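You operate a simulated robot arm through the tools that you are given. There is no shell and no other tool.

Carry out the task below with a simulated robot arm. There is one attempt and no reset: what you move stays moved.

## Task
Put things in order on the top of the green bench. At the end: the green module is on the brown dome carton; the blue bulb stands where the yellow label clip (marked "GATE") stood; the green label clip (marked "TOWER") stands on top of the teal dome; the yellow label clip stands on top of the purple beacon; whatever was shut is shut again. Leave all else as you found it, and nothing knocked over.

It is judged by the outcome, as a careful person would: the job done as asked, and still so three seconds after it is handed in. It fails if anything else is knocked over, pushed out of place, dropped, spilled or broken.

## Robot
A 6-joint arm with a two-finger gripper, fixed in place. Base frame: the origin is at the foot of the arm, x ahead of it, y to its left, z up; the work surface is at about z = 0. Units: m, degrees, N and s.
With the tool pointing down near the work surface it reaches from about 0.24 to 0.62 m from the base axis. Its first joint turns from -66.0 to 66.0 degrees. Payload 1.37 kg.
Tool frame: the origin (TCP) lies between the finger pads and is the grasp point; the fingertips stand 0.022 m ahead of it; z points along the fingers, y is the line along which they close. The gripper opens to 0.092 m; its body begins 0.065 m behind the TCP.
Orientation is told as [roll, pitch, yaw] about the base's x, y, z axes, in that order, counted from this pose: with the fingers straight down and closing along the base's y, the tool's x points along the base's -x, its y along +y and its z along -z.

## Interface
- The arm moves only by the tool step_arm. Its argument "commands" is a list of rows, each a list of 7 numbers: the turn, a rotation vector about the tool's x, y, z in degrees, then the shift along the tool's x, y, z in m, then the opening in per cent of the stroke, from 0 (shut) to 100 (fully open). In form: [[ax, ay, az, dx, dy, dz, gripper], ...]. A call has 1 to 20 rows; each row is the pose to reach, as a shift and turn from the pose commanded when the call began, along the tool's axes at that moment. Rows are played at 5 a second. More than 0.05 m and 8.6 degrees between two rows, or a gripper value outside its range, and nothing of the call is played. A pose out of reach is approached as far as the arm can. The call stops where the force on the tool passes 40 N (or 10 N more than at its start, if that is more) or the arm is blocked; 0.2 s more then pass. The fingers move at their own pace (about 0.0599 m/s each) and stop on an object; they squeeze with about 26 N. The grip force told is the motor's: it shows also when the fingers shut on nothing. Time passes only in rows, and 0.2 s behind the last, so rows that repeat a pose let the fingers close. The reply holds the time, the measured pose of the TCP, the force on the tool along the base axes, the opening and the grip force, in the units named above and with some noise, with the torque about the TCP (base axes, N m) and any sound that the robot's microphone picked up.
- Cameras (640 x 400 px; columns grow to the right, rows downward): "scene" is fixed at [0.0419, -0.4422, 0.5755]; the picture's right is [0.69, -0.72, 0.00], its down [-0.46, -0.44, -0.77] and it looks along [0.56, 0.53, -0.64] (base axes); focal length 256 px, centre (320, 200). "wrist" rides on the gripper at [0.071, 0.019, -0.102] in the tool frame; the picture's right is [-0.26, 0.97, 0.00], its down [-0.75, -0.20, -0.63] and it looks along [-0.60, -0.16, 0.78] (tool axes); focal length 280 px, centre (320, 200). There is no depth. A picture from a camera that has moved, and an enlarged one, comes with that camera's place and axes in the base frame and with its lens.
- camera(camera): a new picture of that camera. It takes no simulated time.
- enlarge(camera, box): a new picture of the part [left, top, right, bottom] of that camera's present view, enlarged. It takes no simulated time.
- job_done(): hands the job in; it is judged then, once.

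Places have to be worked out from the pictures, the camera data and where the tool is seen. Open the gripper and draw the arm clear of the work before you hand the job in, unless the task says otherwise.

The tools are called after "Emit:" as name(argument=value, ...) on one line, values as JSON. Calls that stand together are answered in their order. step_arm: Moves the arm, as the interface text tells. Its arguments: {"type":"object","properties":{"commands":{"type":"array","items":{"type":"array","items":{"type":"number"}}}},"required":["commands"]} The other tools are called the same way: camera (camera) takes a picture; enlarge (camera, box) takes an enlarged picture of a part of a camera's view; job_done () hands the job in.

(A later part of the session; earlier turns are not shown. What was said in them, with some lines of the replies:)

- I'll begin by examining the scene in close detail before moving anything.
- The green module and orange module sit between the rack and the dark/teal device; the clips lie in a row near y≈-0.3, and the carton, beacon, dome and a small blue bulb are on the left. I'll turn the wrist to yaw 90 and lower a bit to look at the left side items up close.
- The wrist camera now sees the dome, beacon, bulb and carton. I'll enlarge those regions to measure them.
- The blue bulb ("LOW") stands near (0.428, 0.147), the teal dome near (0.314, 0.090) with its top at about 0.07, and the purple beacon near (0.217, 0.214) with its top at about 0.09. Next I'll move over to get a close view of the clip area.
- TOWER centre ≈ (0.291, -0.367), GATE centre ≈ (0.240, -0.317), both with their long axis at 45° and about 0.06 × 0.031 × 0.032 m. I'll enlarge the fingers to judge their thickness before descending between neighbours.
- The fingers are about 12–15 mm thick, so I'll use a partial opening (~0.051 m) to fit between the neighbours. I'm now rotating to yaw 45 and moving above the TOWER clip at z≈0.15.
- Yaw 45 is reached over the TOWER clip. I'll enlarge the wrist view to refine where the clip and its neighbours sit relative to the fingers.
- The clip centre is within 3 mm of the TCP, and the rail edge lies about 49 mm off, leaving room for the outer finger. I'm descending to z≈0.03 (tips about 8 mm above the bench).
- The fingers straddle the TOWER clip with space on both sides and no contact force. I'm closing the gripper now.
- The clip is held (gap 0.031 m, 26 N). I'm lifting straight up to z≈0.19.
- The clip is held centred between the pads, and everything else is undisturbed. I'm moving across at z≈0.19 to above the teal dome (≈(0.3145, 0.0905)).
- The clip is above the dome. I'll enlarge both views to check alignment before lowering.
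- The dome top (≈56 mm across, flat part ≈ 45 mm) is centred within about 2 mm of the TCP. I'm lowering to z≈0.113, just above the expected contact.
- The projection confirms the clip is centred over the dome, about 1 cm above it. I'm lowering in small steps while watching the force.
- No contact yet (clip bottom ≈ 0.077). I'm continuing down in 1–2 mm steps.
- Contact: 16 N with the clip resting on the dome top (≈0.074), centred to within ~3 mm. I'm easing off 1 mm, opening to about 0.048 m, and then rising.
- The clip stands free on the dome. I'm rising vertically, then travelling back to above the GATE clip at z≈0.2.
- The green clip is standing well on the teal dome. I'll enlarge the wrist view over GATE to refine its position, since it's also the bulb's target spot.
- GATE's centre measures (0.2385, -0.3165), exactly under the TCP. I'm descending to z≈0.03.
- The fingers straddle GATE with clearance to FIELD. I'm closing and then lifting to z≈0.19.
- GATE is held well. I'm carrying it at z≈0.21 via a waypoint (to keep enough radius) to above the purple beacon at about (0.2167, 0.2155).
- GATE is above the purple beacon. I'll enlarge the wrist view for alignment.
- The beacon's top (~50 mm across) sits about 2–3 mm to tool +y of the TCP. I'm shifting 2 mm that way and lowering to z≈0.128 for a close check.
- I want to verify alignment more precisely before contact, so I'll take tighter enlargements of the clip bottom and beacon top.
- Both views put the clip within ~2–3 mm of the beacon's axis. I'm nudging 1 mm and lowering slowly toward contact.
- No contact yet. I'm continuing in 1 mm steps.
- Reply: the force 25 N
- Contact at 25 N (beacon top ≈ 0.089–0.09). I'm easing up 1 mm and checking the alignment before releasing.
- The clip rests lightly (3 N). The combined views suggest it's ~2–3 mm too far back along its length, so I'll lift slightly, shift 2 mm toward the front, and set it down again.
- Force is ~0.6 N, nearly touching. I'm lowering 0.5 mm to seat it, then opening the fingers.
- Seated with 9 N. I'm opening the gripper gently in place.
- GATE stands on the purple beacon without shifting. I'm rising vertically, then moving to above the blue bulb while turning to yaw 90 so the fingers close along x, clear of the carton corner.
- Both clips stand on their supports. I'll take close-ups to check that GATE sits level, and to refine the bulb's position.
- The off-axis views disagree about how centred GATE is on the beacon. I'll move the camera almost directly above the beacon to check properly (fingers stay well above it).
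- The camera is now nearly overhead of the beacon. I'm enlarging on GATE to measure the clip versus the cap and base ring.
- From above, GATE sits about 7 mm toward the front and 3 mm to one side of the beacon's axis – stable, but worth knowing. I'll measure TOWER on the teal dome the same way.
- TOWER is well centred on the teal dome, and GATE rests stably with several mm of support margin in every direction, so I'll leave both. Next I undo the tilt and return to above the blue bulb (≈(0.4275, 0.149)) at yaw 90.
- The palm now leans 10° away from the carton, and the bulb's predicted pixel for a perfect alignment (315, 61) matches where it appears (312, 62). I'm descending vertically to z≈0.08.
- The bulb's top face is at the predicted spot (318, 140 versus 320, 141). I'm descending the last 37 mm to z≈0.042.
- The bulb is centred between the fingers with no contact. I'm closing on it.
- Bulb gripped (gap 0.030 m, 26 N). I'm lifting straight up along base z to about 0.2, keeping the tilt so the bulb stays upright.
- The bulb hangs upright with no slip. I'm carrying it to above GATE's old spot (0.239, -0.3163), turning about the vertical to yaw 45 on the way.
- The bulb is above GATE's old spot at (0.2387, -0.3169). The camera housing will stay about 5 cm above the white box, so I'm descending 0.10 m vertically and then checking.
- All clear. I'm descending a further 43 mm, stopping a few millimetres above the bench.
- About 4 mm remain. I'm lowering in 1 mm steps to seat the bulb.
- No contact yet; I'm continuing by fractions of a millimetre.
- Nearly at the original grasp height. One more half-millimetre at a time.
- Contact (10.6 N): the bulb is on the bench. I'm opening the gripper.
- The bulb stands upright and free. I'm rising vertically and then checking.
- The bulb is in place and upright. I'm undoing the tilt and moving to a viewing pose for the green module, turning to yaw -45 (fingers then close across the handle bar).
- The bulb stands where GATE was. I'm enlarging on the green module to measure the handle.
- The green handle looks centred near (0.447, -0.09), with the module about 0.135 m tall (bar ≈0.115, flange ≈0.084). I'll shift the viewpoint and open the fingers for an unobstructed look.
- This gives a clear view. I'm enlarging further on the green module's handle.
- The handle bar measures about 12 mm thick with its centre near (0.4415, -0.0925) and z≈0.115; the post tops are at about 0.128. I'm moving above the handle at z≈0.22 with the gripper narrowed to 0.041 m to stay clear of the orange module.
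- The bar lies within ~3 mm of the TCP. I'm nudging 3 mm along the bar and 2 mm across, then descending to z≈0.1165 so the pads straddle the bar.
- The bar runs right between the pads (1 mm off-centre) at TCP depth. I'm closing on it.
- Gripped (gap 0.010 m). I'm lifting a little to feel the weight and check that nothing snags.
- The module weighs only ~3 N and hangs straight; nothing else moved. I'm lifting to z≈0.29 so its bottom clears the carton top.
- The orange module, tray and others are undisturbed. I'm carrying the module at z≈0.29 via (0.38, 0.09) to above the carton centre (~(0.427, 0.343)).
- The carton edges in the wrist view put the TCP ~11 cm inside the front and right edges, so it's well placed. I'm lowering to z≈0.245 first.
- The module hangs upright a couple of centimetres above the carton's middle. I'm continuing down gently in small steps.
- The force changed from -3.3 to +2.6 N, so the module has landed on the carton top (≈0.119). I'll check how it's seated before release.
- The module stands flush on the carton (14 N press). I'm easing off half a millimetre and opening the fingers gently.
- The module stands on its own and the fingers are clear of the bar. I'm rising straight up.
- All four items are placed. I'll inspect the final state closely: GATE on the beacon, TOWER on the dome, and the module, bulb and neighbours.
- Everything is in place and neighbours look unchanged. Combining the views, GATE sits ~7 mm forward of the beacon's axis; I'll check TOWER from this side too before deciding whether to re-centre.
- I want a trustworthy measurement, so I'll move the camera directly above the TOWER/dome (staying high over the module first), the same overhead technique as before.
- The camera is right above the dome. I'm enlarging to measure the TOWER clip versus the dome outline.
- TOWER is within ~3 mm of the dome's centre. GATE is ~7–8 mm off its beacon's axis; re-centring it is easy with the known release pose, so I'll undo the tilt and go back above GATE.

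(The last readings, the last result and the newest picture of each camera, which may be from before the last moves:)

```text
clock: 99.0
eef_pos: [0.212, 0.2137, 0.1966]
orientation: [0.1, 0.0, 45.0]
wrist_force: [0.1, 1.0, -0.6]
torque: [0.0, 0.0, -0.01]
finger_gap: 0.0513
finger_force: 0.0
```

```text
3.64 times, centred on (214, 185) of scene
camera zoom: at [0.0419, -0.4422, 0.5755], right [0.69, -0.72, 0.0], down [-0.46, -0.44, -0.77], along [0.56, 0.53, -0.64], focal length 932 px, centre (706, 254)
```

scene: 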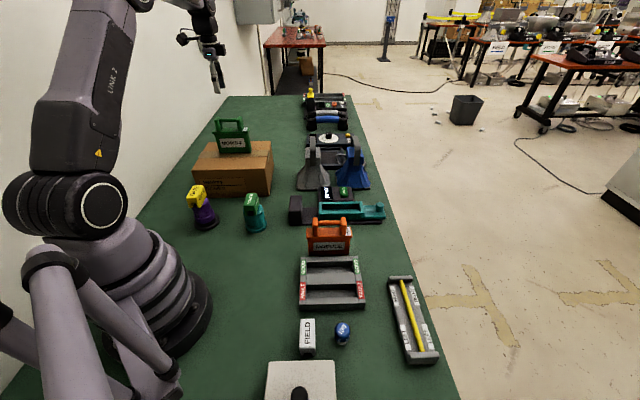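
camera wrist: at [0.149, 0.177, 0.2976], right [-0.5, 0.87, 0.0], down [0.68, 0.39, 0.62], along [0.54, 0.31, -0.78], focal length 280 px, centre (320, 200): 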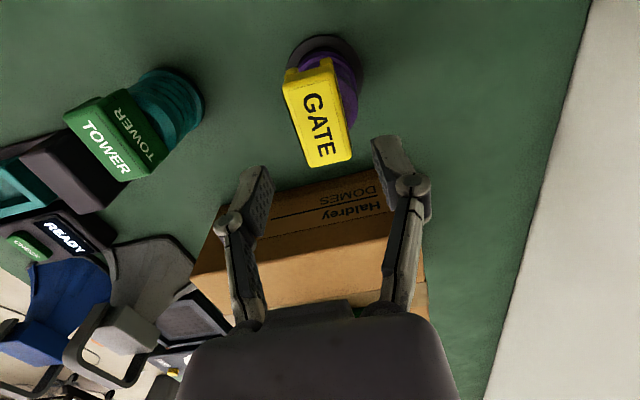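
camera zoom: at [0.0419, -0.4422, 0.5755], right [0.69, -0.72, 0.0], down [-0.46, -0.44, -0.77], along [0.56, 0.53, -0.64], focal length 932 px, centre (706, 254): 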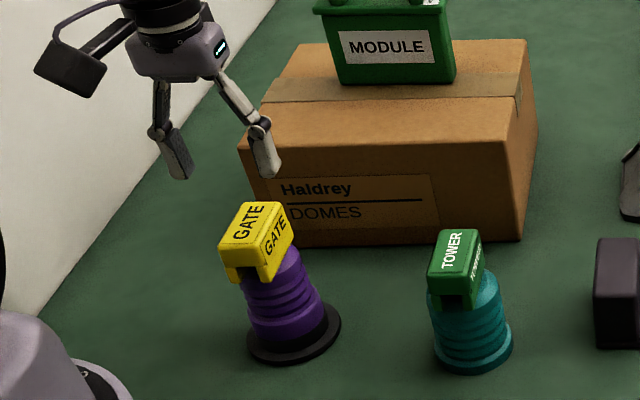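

The gripper is aligned above GATE. I'm descending around it to z≈0.12 with the fingers at 0.0515 m.

Emit:
step_arm(commands=[[0, 0, 0, 0, 0, 0.02, 56], [0, 0, 0, 0, 0, 0.04, 56], [0, 0, 0, 0, 0, 0.055, 56], [0, 0, 0, 0, 0, 0.067, 56], [0, 0, 0, 0, 0, 0.0765, 56]])

Emit:
camera(camera="wrist")

Emit:
enlarge(camera="scene", box=[180, 170, 236, 215])

```text
clock: 100.2
eef_pos: [0.2116, 0.2143, 0.1193]
orientation: [0.1, 0.0, 45.1]
wrist_force: [0.5, 0.4, -0.2]
torque: [-0.01, -0.03, 0.01]
finger_gap: 0.0514
finger_force: 0.1
```

```text
taken
camera wrist: at [0.1493, 0.1771, 0.2211], right [-0.5, 0.87, 0.0], down [0.68, 0.39, 0.62], along [0.54, 0.31, -0.78], focal length 280 px, centre (320, 200)
```

wrist: 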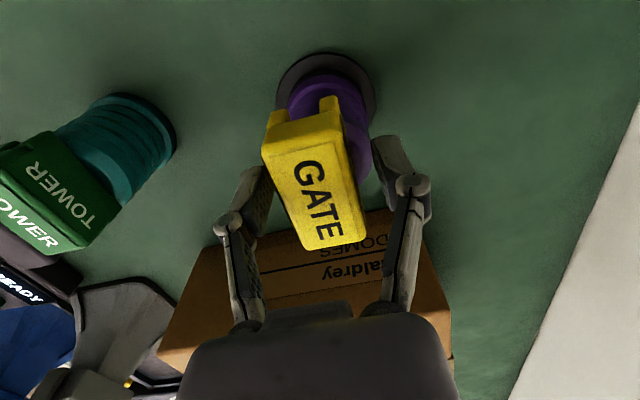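

```text
8.89 times, centred on (208, 192) of scene
camera zoom: at [0.0419, -0.4422, 0.5755], right [0.69, -0.72, 0.0], down [-0.46, -0.44, -0.77], along [0.56, 0.53, -0.64], focal length 2277 px, centre (1316, 267)
```

zoom: 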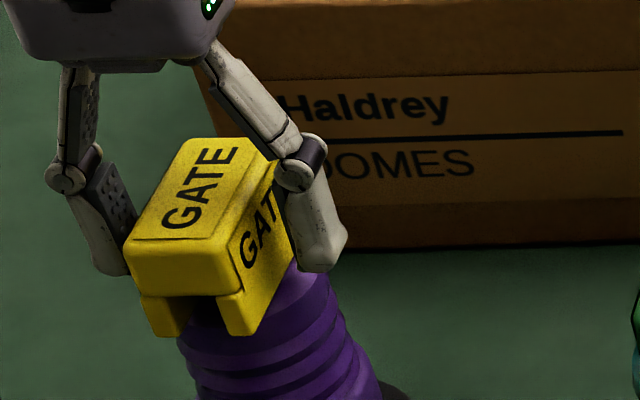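

The fingers straddle GATE as before. I'm closing on it and lifting it 4 mm.

Emit:
step_arm(commands=[[0, 0, 0, 0, 0, 0, 46], [0, 0, 0, 0, 0, 0, 38], [0, 0, 0, 0, 0, 0, 28], [0, 0, 0, 0, 0, 0, 10], [0, 0, 0, 0, 0, 0, 10], [0, 0, 0, 0, 0, -0.002, 10], [0, 0, 0, 0, 0, -0.004, 10], [0, 0, 0, 0, 0, -0.004, 10]])

Emit:
enlarge(camera="scene", box=[180, 170, 236, 215])

```text
clock: 102.0
eef_pos: [0.2128, 0.214, 0.1236]
orientation: [-0.1, 0.0, 45.0]
wrist_force: [-0.1, -0.3, 0.4]
torque: [0.0, 0.05, 0.02]
finger_gap: 0.0309
finger_force: 26.1
```

```text
8.89 times, centred on (208, 192) of scene
camera zoom: at [0.0419, -0.4422, 0.5755], right [0.69, -0.72, 0.0], down [-0.46, -0.44, -0.77], along [0.56, 0.53, -0.64], focal length 2277 px, centre (1316, 267)
```

zoom: 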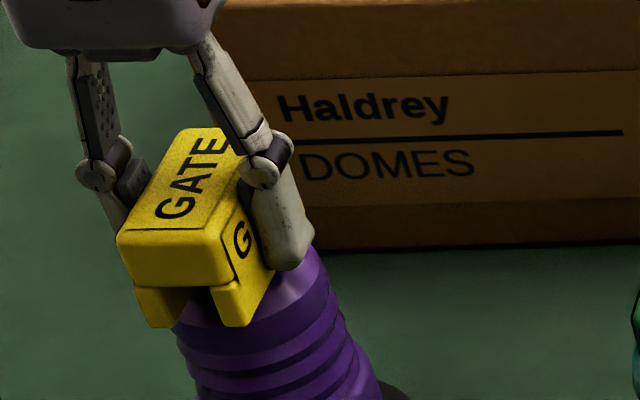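

GATE is held and lifted. I'm shifting 6.5 mm back and 2 mm sideways, then lowering to contact.

Emit:
step_arm(commands=[[0, 0, 0, -0.002, 0.0007, 0, 10], [0, 0, 0, -0.0045, 0.0014, 0, 10], [0, 0, 0, -0.0065, 0.002, 0, 10], [0, 0, 0, -0.0065, 0.002, 0.002, 10], [0, 0, 0, -0.0065, 0.002, 0.003, 10]])

Emit:
enlarge(camera="scene", box=[180, 170, 236, 215])

```text
clock: 103.2
eef_pos: [0.2148, 0.2204, 0.1201]
orientation: [0.0, 0.0, 45.1]
wrist_force: [-0.1, 0.5, -0.4]
torque: [0.0, 0.01, -0.01]
finger_gap: 0.0308
finger_force: 26.0
```

```text
8.89 times, centred on (208, 192) of scene
camera zoom: at [0.0419, -0.4422, 0.5755], right [0.69, -0.72, 0.0], down [-0.46, -0.44, -0.77], along [0.56, 0.53, -0.64], focal length 2277 px, centre (1316, 267)
```

zoom: 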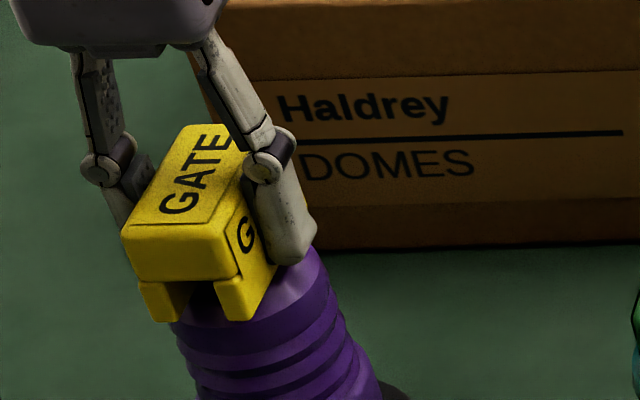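

Now centred better. I'm lowering in half-millimetre steps to contact.

Emit:
step_arm(commands=[[0, 0, 0, 0, 0, 0.0005, 10], [0, 0, 0, 0, 0, 0.001, 10], [0, 0, 0, 0, 0, 0.0015, 10]])

```text
clock: 104.0
eef_pos: [0.216, 0.2201, 0.119]
orientation: [-0.1, 0.0, 45.0]
wrist_force: [-3.3, 0.9, 13.1]
torque: [0.02, 0.13, 0.0]
finger_gap: 0.0311
finger_force: 26.0
```

Contact at 13 N. I'm opening gently in place.

Emit:
step_arm(commands=[[0, 0, 0, 0, 0, -0.0004, 10], [0, 0, 0, 0, 0, -0.0004, 32], [0, 0, 0, 0, 0, -0.0004, 38], [0, 0, 0, 0, 0, -0.0004, 46], [0, 0, 0, 0, 0, -0.0004, 56], [0, 0, 0, 0, 0, -0.0004, 56]])

Emit:
enlarge(camera="scene", box=[180, 170, 236, 215])

Emit:
camera(camera="wrist")

```text
clock: 105.4
eef_pos: [0.2164, 0.2205, 0.1194]
orientation: [0.0, 0.0, 45.0]
wrist_force: [0.5, -0.6, 0.2]
torque: [-0.01, 0.03, 0.0]
finger_gap: 0.0514
finger_force: 0.1
```

```text
8.89 times, centred on (208, 192) of scene
camera zoom: at [0.0419, -0.4422, 0.5755], right [0.69, -0.72, 0.0], down [-0.46, -0.44, -0.77], along [0.56, 0.53, -0.64], focal length 2277 px, centre (1316, 267)
```

zoom: 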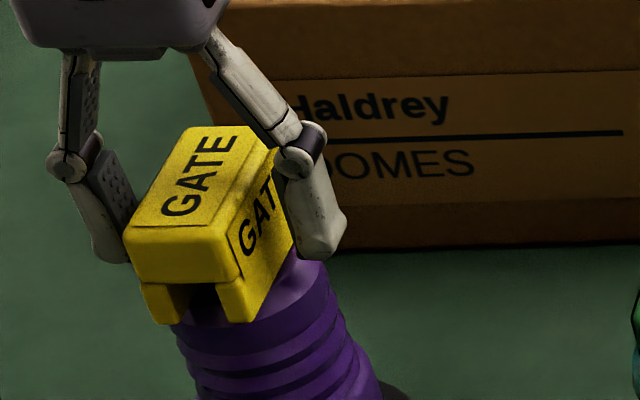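

```text
taken
camera wrist: at [0.1522, 0.1829, 0.2213], right [-0.5, 0.87, 0.0], down [0.68, 0.39, 0.63], along [0.54, 0.31, -0.78], focal length 280 px, centre (320, 200)
```

wrist: 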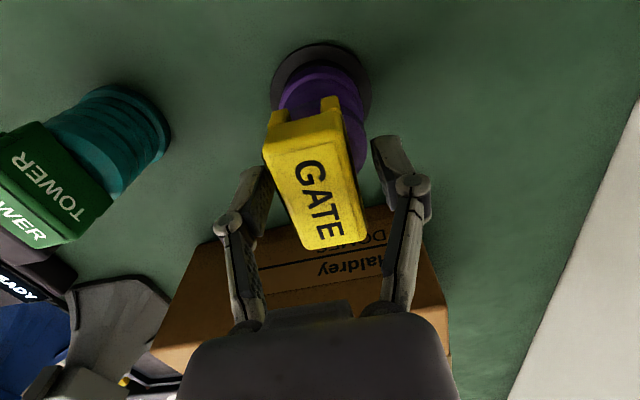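

GATE is released and standing. I'm rising straight up, then taking the overhead view again to verify its centring.

Emit:
step_arm(commands=[[0, 0, 0, 0, 0, -0.01, 56], [0, 0, 0, 0, 0, -0.03, 56], [0, 0, 0, 0, 0, -0.06, 56], [0, 0, 0, 0, 0, -0.09, 60], [0, 0, 0, 0, 0, -0.116, 60], [0, 0, 0, -0.0133, -0.0108, -0.116, 60], [0, 0, 0, -0.0265, -0.0216, -0.116, 60]])

Emit:
step_arm(commands=[[-1.3, 4.83, 0, 0, 0, 0, 60], [-2.6, 9.66, 0, 0, 0, 0, 60], [-3.9, 14.5, 0, 0, 0, 0, 60], [-5.2, 19.3, 0, 0, 0, 0, 60], [-5.2, 19.3, 0, 0, 0, 0, 60]])

Emit:
camera(camera="wrist")

Emit:
enlarge(camera="wrist", box=[272, 57, 368, 147])

```text
clock: 107.0
eef_pos: [0.2502, 0.2239, 0.2354]
orientation: [0.0, 0.1, 45.0]
wrist_force: [0.7, 0.0, 0.1]
torque: [-0.02, 0.03, 0.01]
finger_gap: 0.0553
finger_force: 0.0
```

```text
clock: 108.2
eef_pos: [0.25, 0.2237, 0.2347]
orientation: [5.4, 19.3, 45.9]
wrist_force: [0.6, 0.1, -0.5]
torque: [0.02, 0.0, 0.0]
finger_gap: 0.055
finger_force: 0.1
```

```text
taken
camera wrist: at [0.2204, 0.2062, 0.3561], right [-0.5, 0.87, 0.0], down [0.82, 0.47, 0.32], along [0.28, 0.16, -0.95], focal length 280 px, centre (320, 200)
```

wrist: 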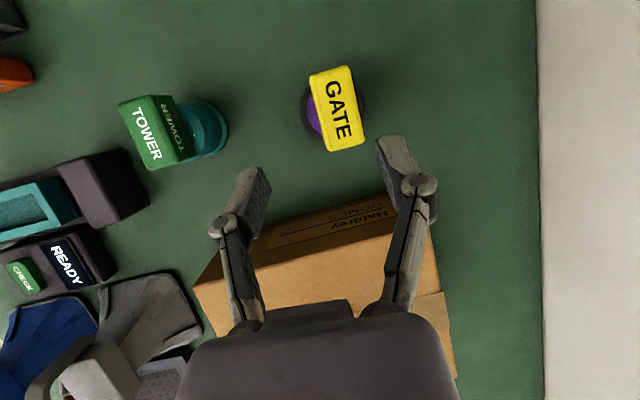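

```text
4.44 times, centred on (320, 102) of wrist
camera zoom: at [0.2204, 0.2062, 0.3561], right [-0.5, 0.87, 0.0], down [0.82, 0.47, 0.32], along [0.28, 0.16, -0.95], focal length 1246 px, centre (320, 636)
```

zoom: 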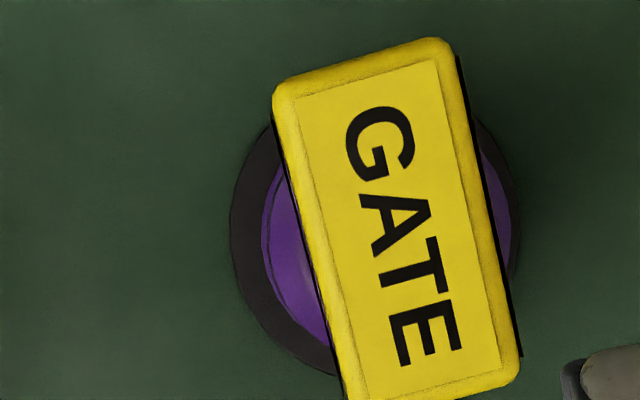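

GATE is now centred on the beacon to within ~2 mm. I'm undoing the tilt, rising, and drawing the arm back to its clear starting pose with the gripper open.

Emit:
step_arm(commands=[[1.3, -4.83, 0, 0, 0, 0, 60], [2.6, -9.66, 0, 0, 0, 0, 60], [3.9, -14.5, 0, 0, 0, 0, 60], [5.2, -19.3, 0, 0, 0, 0, 60]])

Emit:
step_arm(commands=[[0, 0, 0, 0, 0, -0.03, 60], [0, 0, 0, 0, 0, -0.06, 60], [0, 0, 0, 0, 0, -0.09, 70], [0, 0, 4, 0.0072, -0.0255, -0.12, 80], [0, 0, 9, 0.0144, -0.0509, -0.15, 90], [0, 0, 14, 0.0216, -0.0764, -0.16, 100], [0, 0, 19, 0.0288, -0.1018, -0.16, 100], [0, 0, 24, 0.036, -0.1273, -0.16, 100], [0, 0, 29, 0.0433, -0.1527, -0.16, 100], [0, 0, 34, 0.0505, -0.1782, -0.16, 100], [0, 0, 39, 0.0577, -0.2036, -0.16, 100], [0, 0, 43, 0.0649, -0.2291, -0.16, 100], [0, 0, 45, 0.0721, -0.2545, -0.16, 100], [0, 0, 45, 0.0721, -0.2545, -0.16, 100]])

Emit:
camera(camera="scene")

Emit:
camera(camera="wrist")

Emit:
enlarge(camera="scene", box=[170, 100, 300, 240])

Emit:
enlarge(camera="scene", box=[250, 220, 450, 400])

```text
clock: 109.2
eef_pos: [0.2493, 0.2234, 0.2352]
orientation: [0.0, 0.0, 45.0]
wrist_force: [0.0, 0.4, 0.5]
torque: [-0.03, 0.01, -0.01]
finger_gap: 0.0552
finger_force: 0.0
```

```text
clock: 112.2
eef_pos: [0.3786, -0.0072, 0.3961]
orientation: [0.0, 0.0, 0.0]
wrist_force: [-0.7, 0.1, -0.2]
torque: [0.02, 0.04, 0.01]
finger_gap: 0.092
finger_force: 0.1
```

```text
taken
```

scene: 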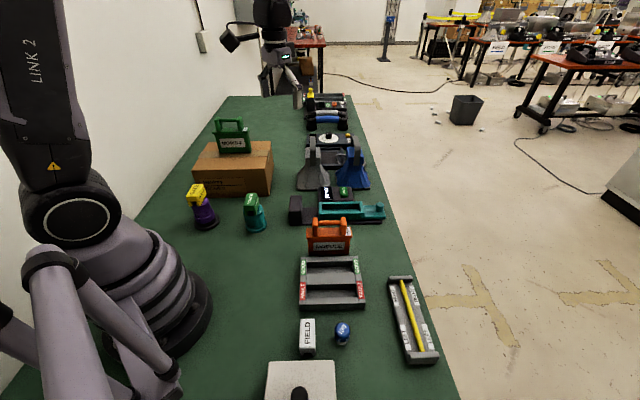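

```text
taken
camera wrist: at [0.3088, 0.0116, 0.4968], right [0.26, 0.97, 0.0], down [0.75, -0.2, 0.63], along [0.6, -0.16, -0.78], focal length 280 px, centre (320, 200)
```

wrist: 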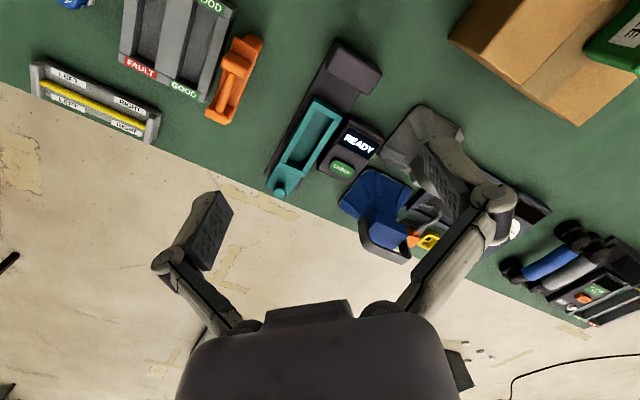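

```text
2.86 times, centred on (235, 170) of scene
camera zoom: at [0.0419, -0.4422, 0.5755], right [0.69, -0.72, 0.0], down [-0.46, -0.44, -0.77], along [0.56, 0.53, -0.64], focal length 732 px, centre (563, 286)
```

zoom: 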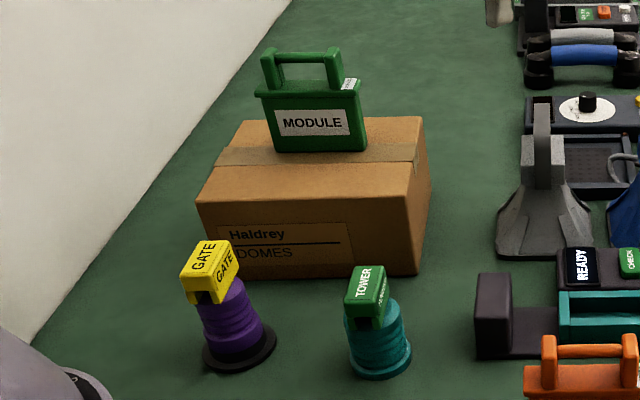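

```text
2.22 times, centred on (350, 310) of scene
camera zoom: at [0.0419, -0.4422, 0.5755], right [0.69, -0.72, 0.0], down [-0.46, -0.44, -0.77], along [0.56, 0.53, -0.64], focal length 569 px, centre (253, -44)
```

zoom: 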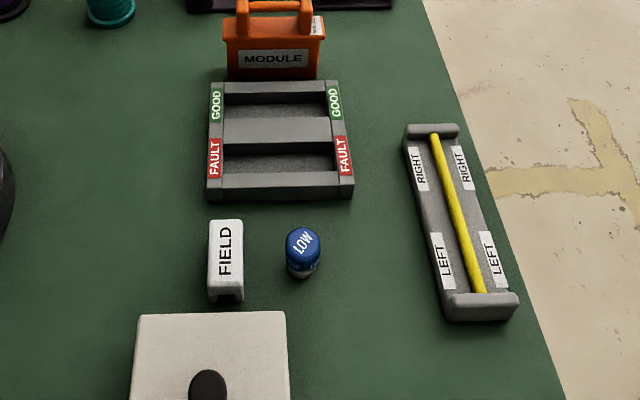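

The final pictures show the green module on the carton, GATE on the purple beacon, TOWER on the teal dome and the blue bulb upright on GATE's old spot. Everything else is where it was, nothing that was shut got opened, and the arm is clear with the gripper open. I'm handing the job in.

Emit:
job_done()

```text
The job is handed in.
```

The job is finished and handed in; I haven't been told the verdict. The last pictures, taken just before that, show everything as asked:

- **Green module:** it stands upright near the middle of the brown dome carton's top.
- **Blue bulb:** it stands upright on the bench where the yellow "GATE" clip was.
- **Green "TOWER" clip:** it stands on top of the teal dome, about 3 mm off centre.
- **Yellow "GATE" clip:** it stands on top of the purple beacon, about 2 mm off centre. I first set it down 7–8 mm off, so I picked it up again and re-centred it.

I opened nothing, so whatever was shut stayed shut. Everything else on the bench looks as it was at the start, and nothing was knocked over. The arm is back near its starting position with the gripper open.
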